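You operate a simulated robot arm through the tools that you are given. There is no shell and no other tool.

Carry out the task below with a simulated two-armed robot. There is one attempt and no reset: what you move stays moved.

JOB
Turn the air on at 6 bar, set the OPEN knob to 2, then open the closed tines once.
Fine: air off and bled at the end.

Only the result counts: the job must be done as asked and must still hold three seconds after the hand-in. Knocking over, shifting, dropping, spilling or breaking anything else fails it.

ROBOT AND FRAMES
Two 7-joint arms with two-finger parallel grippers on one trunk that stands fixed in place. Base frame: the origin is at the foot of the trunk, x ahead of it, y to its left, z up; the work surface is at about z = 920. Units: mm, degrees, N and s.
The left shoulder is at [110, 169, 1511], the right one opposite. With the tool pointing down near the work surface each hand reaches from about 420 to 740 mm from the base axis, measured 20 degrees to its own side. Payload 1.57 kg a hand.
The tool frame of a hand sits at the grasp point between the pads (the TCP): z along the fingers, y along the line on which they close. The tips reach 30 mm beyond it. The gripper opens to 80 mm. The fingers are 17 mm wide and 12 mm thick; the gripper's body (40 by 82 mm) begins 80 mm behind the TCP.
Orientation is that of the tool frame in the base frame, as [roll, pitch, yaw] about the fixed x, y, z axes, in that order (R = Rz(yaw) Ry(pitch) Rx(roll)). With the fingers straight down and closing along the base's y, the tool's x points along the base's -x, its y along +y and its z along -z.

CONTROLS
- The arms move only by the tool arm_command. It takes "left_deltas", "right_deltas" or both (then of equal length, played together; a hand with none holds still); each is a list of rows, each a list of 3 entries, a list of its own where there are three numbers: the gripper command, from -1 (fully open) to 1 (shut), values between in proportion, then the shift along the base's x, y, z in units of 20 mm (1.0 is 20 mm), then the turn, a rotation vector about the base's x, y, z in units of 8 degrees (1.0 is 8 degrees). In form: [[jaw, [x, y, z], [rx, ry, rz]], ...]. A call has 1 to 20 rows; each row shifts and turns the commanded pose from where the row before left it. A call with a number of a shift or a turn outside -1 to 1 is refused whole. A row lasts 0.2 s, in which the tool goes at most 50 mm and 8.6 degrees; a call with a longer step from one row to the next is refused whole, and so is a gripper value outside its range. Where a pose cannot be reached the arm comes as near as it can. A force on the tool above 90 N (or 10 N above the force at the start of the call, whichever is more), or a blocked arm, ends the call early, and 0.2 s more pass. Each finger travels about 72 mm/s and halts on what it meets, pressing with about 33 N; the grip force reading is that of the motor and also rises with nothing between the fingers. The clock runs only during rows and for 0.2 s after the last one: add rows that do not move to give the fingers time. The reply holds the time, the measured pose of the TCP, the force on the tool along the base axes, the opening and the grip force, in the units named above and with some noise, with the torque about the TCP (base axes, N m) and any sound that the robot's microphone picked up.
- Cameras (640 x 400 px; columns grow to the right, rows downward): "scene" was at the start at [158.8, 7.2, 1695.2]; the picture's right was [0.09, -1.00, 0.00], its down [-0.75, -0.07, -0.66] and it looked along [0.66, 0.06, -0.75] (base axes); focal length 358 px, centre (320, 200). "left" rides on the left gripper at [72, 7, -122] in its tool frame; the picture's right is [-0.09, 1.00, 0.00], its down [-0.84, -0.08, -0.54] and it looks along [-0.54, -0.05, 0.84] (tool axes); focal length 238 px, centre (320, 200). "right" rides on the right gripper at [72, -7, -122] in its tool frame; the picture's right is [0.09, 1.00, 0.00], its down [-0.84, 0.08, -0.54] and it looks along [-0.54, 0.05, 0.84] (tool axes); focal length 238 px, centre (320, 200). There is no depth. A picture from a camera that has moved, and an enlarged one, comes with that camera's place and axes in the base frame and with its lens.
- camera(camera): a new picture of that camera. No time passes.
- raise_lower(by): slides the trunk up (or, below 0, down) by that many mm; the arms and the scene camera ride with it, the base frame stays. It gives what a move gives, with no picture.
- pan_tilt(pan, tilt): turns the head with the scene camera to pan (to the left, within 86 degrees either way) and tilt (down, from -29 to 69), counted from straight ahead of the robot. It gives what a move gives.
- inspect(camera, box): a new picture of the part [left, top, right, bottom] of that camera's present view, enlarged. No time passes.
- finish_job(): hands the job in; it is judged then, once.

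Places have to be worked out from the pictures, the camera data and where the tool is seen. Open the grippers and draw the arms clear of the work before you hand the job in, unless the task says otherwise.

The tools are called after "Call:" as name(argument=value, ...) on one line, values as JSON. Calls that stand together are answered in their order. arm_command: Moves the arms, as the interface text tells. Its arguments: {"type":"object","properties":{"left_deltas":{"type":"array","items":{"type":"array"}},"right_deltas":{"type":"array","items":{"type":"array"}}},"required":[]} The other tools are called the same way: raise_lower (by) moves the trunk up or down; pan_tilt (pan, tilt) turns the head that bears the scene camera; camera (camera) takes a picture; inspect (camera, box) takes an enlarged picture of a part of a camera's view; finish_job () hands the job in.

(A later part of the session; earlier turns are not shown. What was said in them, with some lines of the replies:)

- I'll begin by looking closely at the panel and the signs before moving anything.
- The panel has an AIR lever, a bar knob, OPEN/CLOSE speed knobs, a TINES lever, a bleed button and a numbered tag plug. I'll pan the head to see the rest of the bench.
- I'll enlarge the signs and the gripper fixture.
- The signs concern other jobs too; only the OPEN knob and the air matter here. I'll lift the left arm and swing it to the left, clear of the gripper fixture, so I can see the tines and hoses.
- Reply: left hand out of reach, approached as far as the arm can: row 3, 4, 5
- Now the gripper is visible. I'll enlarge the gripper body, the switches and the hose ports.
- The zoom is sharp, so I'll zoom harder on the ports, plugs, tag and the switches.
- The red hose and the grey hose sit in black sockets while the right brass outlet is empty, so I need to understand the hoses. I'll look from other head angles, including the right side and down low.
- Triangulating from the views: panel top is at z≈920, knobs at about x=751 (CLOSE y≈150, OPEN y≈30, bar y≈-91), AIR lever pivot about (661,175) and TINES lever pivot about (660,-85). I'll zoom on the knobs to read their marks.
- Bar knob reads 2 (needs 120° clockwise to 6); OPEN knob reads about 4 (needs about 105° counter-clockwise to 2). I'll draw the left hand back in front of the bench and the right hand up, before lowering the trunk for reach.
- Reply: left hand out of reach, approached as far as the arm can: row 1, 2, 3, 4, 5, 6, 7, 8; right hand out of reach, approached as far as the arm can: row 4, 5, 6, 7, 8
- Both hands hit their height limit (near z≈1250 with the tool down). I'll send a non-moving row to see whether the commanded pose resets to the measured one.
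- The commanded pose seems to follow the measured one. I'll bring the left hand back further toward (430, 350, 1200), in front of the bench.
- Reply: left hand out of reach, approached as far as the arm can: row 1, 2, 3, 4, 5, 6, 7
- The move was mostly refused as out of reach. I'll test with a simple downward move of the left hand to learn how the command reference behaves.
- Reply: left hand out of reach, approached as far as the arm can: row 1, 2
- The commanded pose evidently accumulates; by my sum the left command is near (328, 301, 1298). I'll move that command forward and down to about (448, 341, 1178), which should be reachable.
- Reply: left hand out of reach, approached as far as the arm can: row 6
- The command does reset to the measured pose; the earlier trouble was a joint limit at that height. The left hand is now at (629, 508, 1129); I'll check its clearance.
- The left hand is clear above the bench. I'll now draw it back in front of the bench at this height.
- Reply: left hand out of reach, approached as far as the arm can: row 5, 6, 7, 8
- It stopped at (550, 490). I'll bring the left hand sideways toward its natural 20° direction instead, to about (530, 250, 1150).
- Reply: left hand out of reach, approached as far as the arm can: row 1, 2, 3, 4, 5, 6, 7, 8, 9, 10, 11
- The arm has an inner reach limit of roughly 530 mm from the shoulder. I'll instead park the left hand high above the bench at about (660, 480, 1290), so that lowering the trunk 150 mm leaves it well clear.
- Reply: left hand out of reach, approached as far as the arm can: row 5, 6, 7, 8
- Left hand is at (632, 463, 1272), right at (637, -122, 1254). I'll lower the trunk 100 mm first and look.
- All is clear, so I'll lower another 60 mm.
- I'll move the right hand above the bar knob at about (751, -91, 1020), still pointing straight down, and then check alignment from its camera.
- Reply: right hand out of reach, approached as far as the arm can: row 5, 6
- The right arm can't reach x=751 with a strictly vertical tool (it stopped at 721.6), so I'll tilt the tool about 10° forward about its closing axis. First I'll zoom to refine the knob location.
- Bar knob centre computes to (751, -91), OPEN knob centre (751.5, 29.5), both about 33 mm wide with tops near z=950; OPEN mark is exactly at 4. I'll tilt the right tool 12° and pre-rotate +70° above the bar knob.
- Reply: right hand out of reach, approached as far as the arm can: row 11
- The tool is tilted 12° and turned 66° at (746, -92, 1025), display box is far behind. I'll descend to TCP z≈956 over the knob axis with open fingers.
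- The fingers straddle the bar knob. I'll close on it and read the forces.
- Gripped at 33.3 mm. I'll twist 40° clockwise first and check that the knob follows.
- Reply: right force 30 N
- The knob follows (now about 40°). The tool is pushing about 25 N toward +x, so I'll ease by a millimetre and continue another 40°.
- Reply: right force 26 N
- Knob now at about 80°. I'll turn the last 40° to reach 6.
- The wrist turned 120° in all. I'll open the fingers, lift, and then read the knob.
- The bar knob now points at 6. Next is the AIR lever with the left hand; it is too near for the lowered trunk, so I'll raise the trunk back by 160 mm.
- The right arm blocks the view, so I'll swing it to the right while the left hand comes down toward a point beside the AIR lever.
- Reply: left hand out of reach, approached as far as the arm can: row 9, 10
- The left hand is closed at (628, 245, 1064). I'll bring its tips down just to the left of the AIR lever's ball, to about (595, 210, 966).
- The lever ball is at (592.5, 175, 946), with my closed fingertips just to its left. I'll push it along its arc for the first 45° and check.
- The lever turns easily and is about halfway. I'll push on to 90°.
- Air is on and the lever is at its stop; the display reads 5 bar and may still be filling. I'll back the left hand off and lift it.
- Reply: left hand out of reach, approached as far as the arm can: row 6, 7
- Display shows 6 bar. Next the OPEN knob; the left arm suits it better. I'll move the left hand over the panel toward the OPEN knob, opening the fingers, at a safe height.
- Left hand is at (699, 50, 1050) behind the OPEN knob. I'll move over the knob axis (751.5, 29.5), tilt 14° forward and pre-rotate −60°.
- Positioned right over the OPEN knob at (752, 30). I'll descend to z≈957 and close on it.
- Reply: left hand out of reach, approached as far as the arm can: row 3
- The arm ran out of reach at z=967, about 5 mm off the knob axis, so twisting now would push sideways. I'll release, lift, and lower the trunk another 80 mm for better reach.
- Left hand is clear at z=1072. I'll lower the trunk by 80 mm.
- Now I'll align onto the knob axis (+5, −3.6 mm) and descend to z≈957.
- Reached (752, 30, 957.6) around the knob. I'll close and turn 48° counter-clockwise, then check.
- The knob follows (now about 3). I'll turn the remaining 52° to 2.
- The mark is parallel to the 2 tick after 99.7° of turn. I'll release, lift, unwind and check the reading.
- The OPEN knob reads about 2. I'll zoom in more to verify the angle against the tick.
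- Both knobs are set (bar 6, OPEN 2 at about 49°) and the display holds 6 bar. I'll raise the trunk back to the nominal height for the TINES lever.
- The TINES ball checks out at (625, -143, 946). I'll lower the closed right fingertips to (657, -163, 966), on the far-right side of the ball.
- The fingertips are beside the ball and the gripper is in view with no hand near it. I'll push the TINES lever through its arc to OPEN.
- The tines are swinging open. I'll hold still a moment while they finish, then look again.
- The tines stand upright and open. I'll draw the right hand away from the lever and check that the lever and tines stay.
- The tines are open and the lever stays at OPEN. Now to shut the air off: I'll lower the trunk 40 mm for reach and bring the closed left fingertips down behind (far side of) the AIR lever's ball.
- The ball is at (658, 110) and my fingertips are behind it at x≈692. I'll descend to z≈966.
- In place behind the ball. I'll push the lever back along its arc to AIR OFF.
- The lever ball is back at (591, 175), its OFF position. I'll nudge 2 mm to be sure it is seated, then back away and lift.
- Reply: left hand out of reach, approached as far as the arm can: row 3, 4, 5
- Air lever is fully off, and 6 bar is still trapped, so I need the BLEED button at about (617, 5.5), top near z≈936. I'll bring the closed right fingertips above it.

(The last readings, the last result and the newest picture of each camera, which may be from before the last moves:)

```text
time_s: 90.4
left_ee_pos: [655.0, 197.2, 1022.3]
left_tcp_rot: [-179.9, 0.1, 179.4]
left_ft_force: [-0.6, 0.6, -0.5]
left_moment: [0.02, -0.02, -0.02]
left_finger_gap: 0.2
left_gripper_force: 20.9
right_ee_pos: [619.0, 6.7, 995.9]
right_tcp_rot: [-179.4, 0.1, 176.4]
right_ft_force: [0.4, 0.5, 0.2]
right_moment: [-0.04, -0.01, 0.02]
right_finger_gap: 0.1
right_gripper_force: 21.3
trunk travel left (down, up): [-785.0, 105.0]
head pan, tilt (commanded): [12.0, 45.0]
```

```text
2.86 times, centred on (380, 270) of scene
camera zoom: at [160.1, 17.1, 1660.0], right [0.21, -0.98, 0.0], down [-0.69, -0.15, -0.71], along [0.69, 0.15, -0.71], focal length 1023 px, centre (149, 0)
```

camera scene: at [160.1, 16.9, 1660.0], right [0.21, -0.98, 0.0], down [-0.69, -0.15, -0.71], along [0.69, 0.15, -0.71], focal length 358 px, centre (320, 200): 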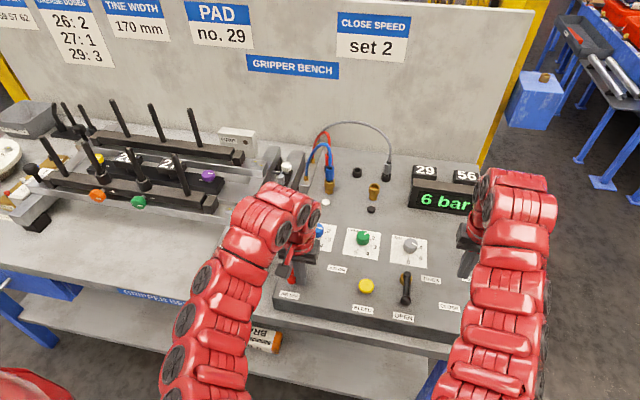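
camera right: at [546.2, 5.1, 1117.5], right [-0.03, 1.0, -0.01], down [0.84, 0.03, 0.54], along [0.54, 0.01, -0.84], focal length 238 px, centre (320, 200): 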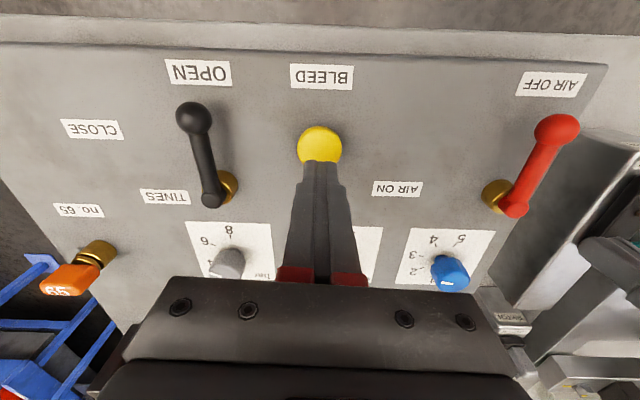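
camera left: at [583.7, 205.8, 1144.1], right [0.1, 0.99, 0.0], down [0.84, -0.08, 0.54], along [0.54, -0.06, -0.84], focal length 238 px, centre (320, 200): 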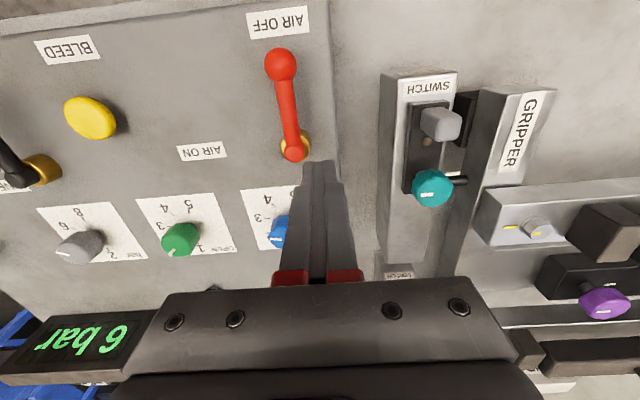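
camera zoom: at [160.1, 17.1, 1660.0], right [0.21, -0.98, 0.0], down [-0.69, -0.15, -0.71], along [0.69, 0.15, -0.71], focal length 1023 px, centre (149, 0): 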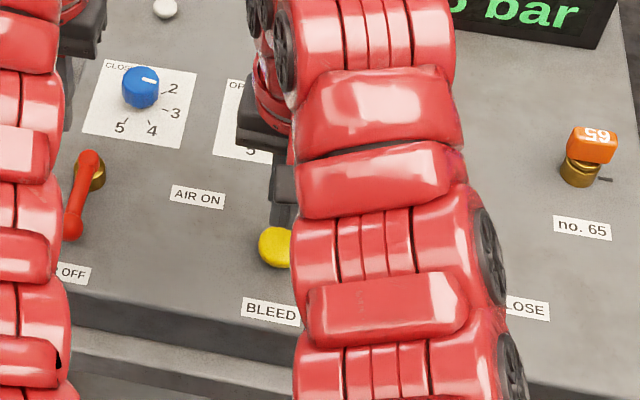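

The tips are over the button (centre about (615, 6)). I'll shift 3 mm back and press down gently.

Call:
arm_command(right_deltas=[[1, [-0.15, -0.03, -0.5], [0, 0, 0]], [1, [0, 0, -0.5], [0, 0, 0]], [1, [0, 0, -0.3], [0, 0, 0]], [1, [0, 0, -0.2], [0, 0, 0]], [1, [0, 0, -0.2], [0, 0, 0]], [1, [0, 0, 0], [0, 0, 0]]])

Call:
camera(camera="scene")

Call:
camera(camera="right")

```text
time_s: 91.8
left_ee_pos: [653.8, 197.7, 1023.1]
left_tcp_rot: [-179.9, 0.0, 179.6]
left_ft_force: [-0.8, 0.0, 0.0]
left_moment: [0.01, -0.01, 0.0]
left_finger_gap: 0.0
left_gripper_force: 21.9
right_ee_pos: [615.2, 5.7, 962.6]
right_tcp_rot: [-179.5, 0.2, 176.4]
right_ft_force: [2.2, 0.2, 12.2]
right_moment: [0.02, -0.1, -0.09]
right_finger_gap: 0.0
right_gripper_force: 21.1
trunk travel left (down, up): [-785.0, 105.0]
head pan, tilt (commanded): [12.0, 45.0]
```

```text
taken
camera scene: at [159.0, 17.0, 1660.3], right [0.21, -0.98, 0.0], down [-0.69, -0.15, -0.71], along [0.69, 0.15, -0.71], focal length 358 px, centre (320, 200)
```

scene: 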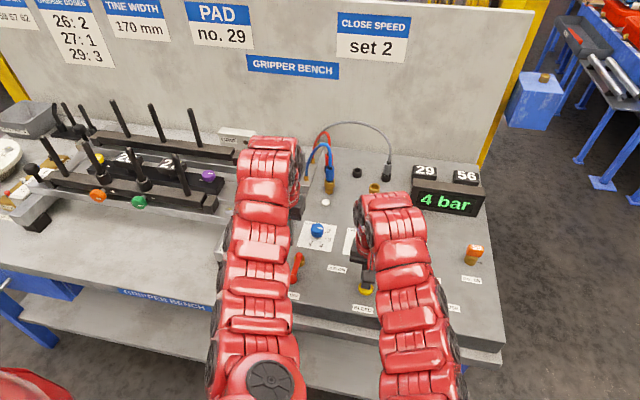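

```text
taken
camera right: at [542.9, 4.4, 1084.6], right [-0.03, 1.0, -0.01], down [0.84, 0.03, 0.54], along [0.54, 0.01, -0.84], focal length 238 px, centre (320, 200)
```

right: 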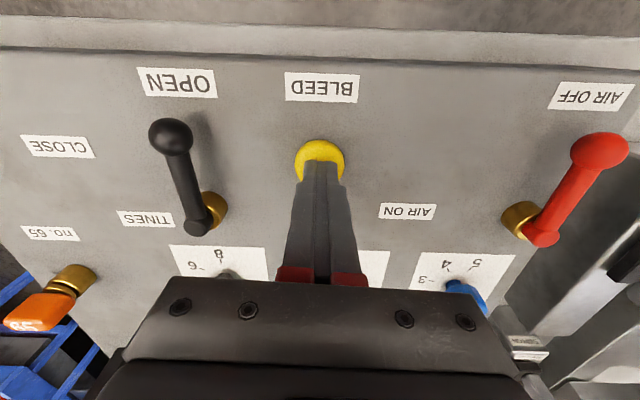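

Pressure is dropping (4 bar). I'll keep holding the button until it reads 0.

Call:
arm_command(right_deltas=[[1, [0, 0, 0], [0, 0, 0]], [1, [0, 0, 0], [0, 0, 0]], [1, [0, 0, 0], [0, 0, 0]], [1, [0, 0, 0], [0, 0, 0]], [1, [0, 0, 0], [0, 0, 0]], [1, [0, 0, 0], [0, 0, 0]], [1, [0, 0, 0], [0, 0, 0]], [1, [0, 0, 0], [0, 0, 0]], [1, [0, 0, 0], [0, 0, 0]], [1, [0, 0, 0], [0, 0, 0]], [1, [0, 0, 0], [0, 0, 0]], [1, [0, 0, 0], [0, 0, 0]]])

Call:
camera(camera="scene")

```text
time_s: 94.4
left_ee_pos: [653.9, 198.9, 1023.0]
left_tcp_rot: [-179.8, -0.1, 179.5]
left_ft_force: [-0.5, -1.0, -0.4]
left_moment: [-0.01, -0.01, -0.02]
left_finger_gap: 0.0
left_gripper_force: 21.5
right_ee_pos: [614.8, 5.6, 962.4]
right_tcp_rot: [-179.3, 0.2, 176.4]
right_ft_force: [6.6, 1.3, 16.6]
right_moment: [0.01, -0.17, 0.01]
right_finger_gap: 0.0
right_gripper_force: 20.9
trunk travel left (down, up): [-785.0, 105.0]
head pan, tilt (commanded): [12.0, 45.0]
```

```text
taken
camera scene: at [159.1, 17.1, 1660.1], right [0.21, -0.98, 0.0], down [-0.69, -0.15, -0.71], along [0.69, 0.15, -0.71], focal length 358 px, centre (320, 200)
```

scene: 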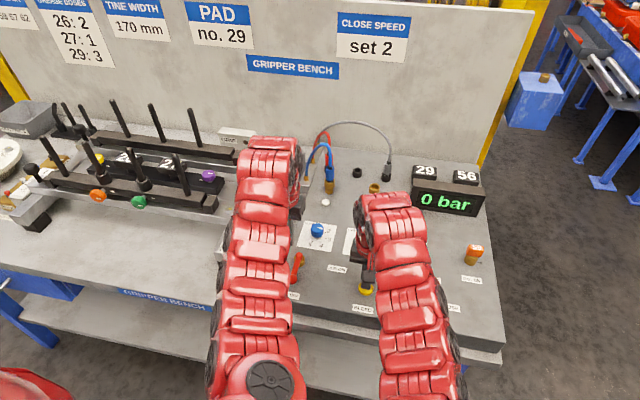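

Display reads 0 bar and the tines are still upright. I'll hold another couple of seconds to bleed fully, then lift off.

Call:
arm_command(right_deltas=[[1, [0, 0, 0], [0, 0, 0]], [1, [0, 0, 0], [0, 0, 0]], [1, [0, 0, 0], [0, 0, 0]], [1, [0, 0, 0], [0, 0, 0]], [1, [0, 0, 0], [0, 0, 0]], [1, [0, 0, 0], [0, 0, 0]], [1, [0, 0, 0], [0, 0, 0]], [1, [0, 0, 0], [0, 0, 0]], [1, [0, 0, 0], [0, 0, 0]], [1, [0, 0, 0], [0, 0, 0]], [1, [0, 0, 0.5], [0, 0, 0]], [1, [0, 0, 1], [0, 0, 0]], [1, [0, 0, 1], [0, 0, 0]], [1, [0.2, 0, 1], [0, 0, 0]]])

Call:
camera(camera="right")

Call:
camera(camera="scene")

```text
time_s: 97.4
left_ee_pos: [654.5, 198.6, 1022.2]
left_tcp_rot: [-179.7, 0.0, 179.4]
left_ft_force: [0.9, -0.2, 1.3]
left_moment: [-0.02, 0.01, 0.0]
left_finger_gap: 0.3
left_gripper_force: 21.7
right_ee_pos: [618.8, 4.6, 1032.3]
right_tcp_rot: [-179.3, 0.0, 176.4]
right_ft_force: [-0.4, -0.3, -0.1]
right_moment: [0.01, 0.0, -0.02]
right_finger_gap: 0.0
right_gripper_force: 21.0
trunk travel left (down, up): [-785.0, 105.0]
head pan, tilt (commanded): [12.0, 45.0]
```

```text
taken
camera right: at [546.9, 4.1, 1153.8], right [-0.03, 1.0, -0.01], down [0.84, 0.03, 0.54], along [0.54, 0.01, -0.84], focal length 238 px, centre (320, 200)
```

right: 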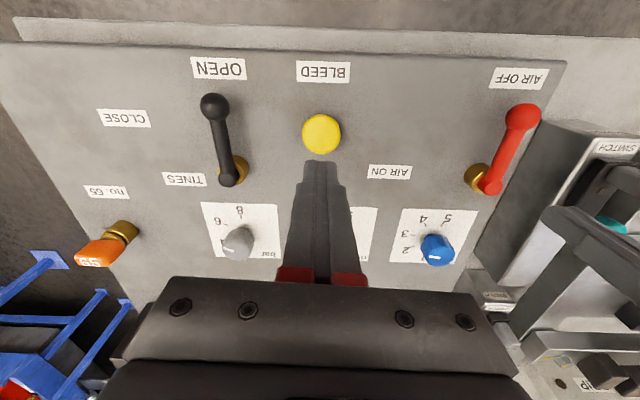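

```text
taken
camera scene: at [160.1, 17.1, 1660.0], right [0.21, -0.98, 0.0], down [-0.69, -0.15, -0.71], along [0.69, 0.15, -0.71], focal length 358 px, centre (320, 200)
```

scene: 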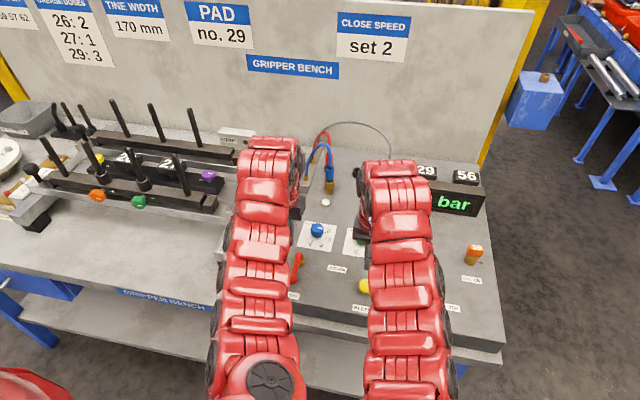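

All is bled. I'll raise the trunk 40 mm, then open the grippers and draw both hands up to about their starting places.

Call:
raise_lower(by=40)

Call:
arm_command(left_deltas=[[1, [0.2, 0, 0.8], [0, 0, 0]], [1, [0.2, 0, 1], [0, 0, 0]], [1, [0.2, 0, 1], [0, 0, 0]], [0, [0.2, 0, 1], [0, 0, 0]], [-1, [0, 0, 1], [0, 0, 0]], [-1, [0, 0, 1], [0, 0, 0]], [-1, [0, 0, 1], [0, 0, 0]], [-1, [0, 0, 0], [0, 0, 0]], [-1, [0, 0, 0], [0, 0, 0]], [-1, [0, 0, 0], [0, 0, 0]], [-1, [0, 0, 0], [0, 0, 0]], [-1, [0, 0, 0], [0, 0, 0]], [-1, [0, 0, 0], [0, 0, 0]]], right_deltas=[[1, [0.3, 0, 0.8], [0, 0, 0]], [1, [0.3, -0.5, 1], [0, 0, 0]], [1, [0.3, -1, 1], [0, 0, 0]], [0, [0.3, -1, 1], [0, 0, 0]], [-1, [0.3, -1, 1], [0, 0, 0]], [-1, [0.3, -1, 0.5], [0, 0, 0]], [-1, [0.3, -1, 0], [0, 0, 0]], [-1, [0.3, -1, 0], [0, 0, 0]], [-1, [0, -1, 0], [0, 0, 0]], [-1, [0, -1, 0], [0, 0, 0]], [-1, [0, -1, 0], [0, 0, 0]], [-1, [0, -1, 0], [0, 0, 0]], [-1, [0, -1, 0], [0, 0, 0]]])

Call:
camera(camera="scene")

Call:
camera(camera="left")

Call:
camera(camera="right")

```text
time_s: 98.2
left_ee_pos: [654.9, 198.3, 1061.0]
left_tcp_rot: [-180.0, -0.2, 179.5]
left_ft_force: [-0.4, 0.1, -0.9]
left_moment: [0.0, 0.03, 0.0]
left_finger_gap: 0.0
left_gripper_force: 21.3
right_ee_pos: [620.2, 4.9, 1072.6]
right_tcp_rot: [-179.3, 0.0, 176.4]
right_ft_force: [-0.3, 0.4, 0.7]
right_moment: [0.03, -0.05, 0.0]
right_finger_gap: 0.0
right_gripper_force: 21.7
trunk travel left (down, up): [-825.0, 65.0]
head pan, tilt (commanded): [12.0, 45.0]
```

```text
time_s: 101.0
left_ee_pos: [669.9, 197.1, 1198.5]
left_tcp_rot: [-179.9, 0.0, 179.4]
left_ft_force: [0.7, 0.2, -0.7]
left_moment: [0.02, -0.01, -0.02]
left_finger_gap: 80.2
left_gripper_force: 0.1
right_ee_pos: [667.2, -225.6, 1179.2]
right_tcp_rot: [-179.4, 0.1, 176.4]
right_ft_force: [-1.4, 0.5, 0.3]
right_moment: [-0.04, 0.02, 0.02]
right_finger_gap: 80.0
right_gripper_force: 0.0
trunk travel left (down, up): [-825.0, 65.0]
head pan, tilt (commanded): [12.0, 45.0]
```

```text
taken
camera scene: at [160.3, 15.9, 1700.0], right [0.21, -0.98, 0.0], down [-0.69, -0.15, -0.71], along [0.69, 0.15, -0.71], focal length 358 px, centre (320, 200)
```

scene: 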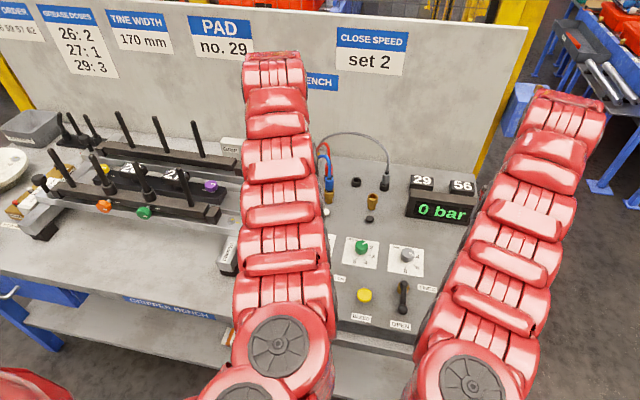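

```text
taken
camera left: at [599.4, 204.5, 1320.0], right [0.1, 0.99, 0.0], down [0.84, -0.08, 0.54], along [0.54, -0.06, -0.84], focal length 238 px, centre (320, 200)
```

left: 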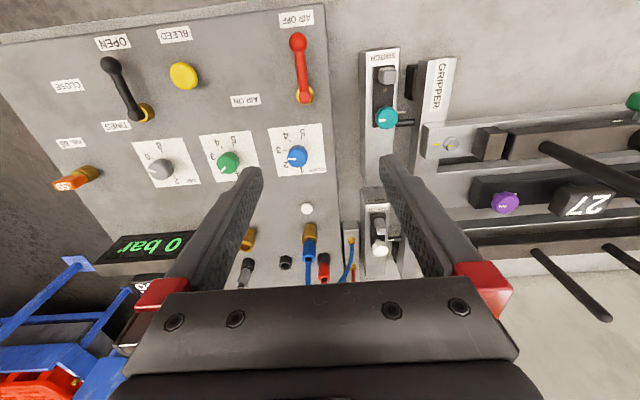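

```text
taken
camera right: at [595.0, -226.7, 1300.6], right [-0.03, 1.0, -0.01], down [0.84, 0.03, 0.54], along [0.54, 0.01, -0.84], focal length 238 px, centre (320, 200)
```

right: 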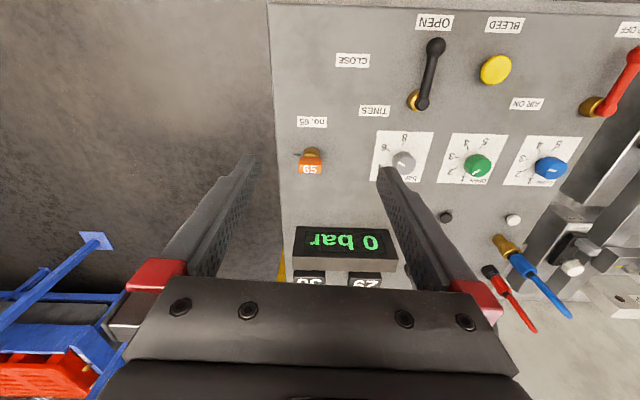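

Both hands are open and clear. A final zoom to confirm the knob settings, levers and tines before handing in.

Call:
inspect(camera="left", box=[40, 0, 340, 200])

Call:
inspect(camera="right", box=[360, 120, 600, 200])

Call:
inspect(camera="scene", box=[0, 90, 280, 280])

```text
2.00 times, centred on (190, 100) of left
camera zoom: at [599.4, 204.5, 1320.0], right [0.1, 0.99, 0.0], down [0.84, -0.08, 0.54], along [0.54, -0.06, -0.84], focal length 477 px, centre (580, 400)
```

zoom: 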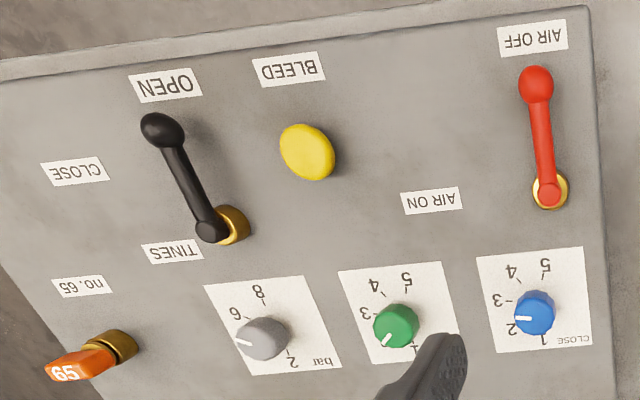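

```text
2.67 times, centred on (480, 160) of right
camera zoom: at [595.0, -226.7, 1300.6], right [-0.03, 1.0, -0.01], down [0.84, 0.03, 0.54], along [0.54, 0.01, -0.84], focal length 636 px, centre (-107, 307)
```

zoom: 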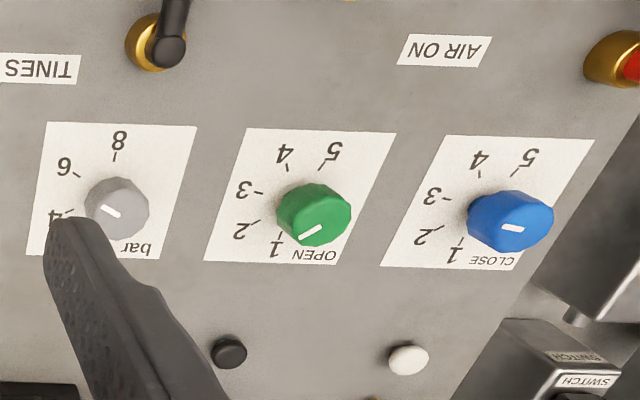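

```text
2.11 times, centred on (140, 185) of scene
camera zoom: at [160.3, 15.9, 1700.0], right [0.21, -0.98, 0.0], down [-0.69, -0.15, -0.71], along [0.69, 0.15, -0.71], focal length 754 px, centre (699, 232)
```

zoom: 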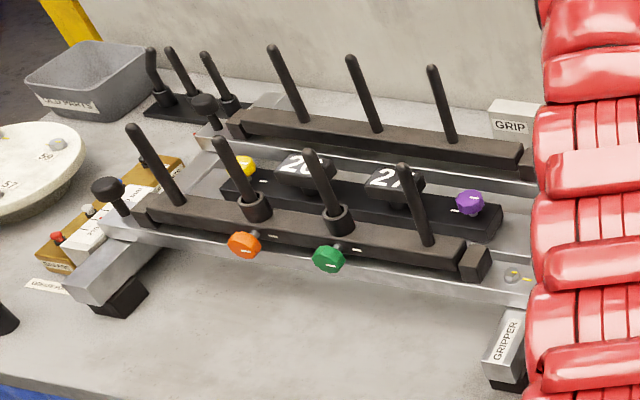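

The bar knob is at 6, the OPEN knob at 2, and the tines are open. The TINES lever is at OPEN, the air lever is at OFF, and the display reads 0 bar. CLOSE still sits at its first setting and both hands are clear, so I'm handing the job in.

Call:
finish_job()

```text
The job is handed in.
```

I did the job as asked and handed it in; I haven't seen the result of the judging.

- **Air:** I set the bar knob to 6 and turned the air on. The display read 6 bar.
- **OPEN knob:** I turned it from 4 to 2. The CLOSE knob was not touched.
- **Tines:** I moved the TINES lever from CLOSE to OPEN once. The tines swung fully upright and stayed open.
- **At the end:** I turned the air off and held BLEED until the display read 0 bar. The tines were still open after that, with the lever left at OPEN.

Both grippers are open and clear of the work. I saw nothing else moved or knocked over.
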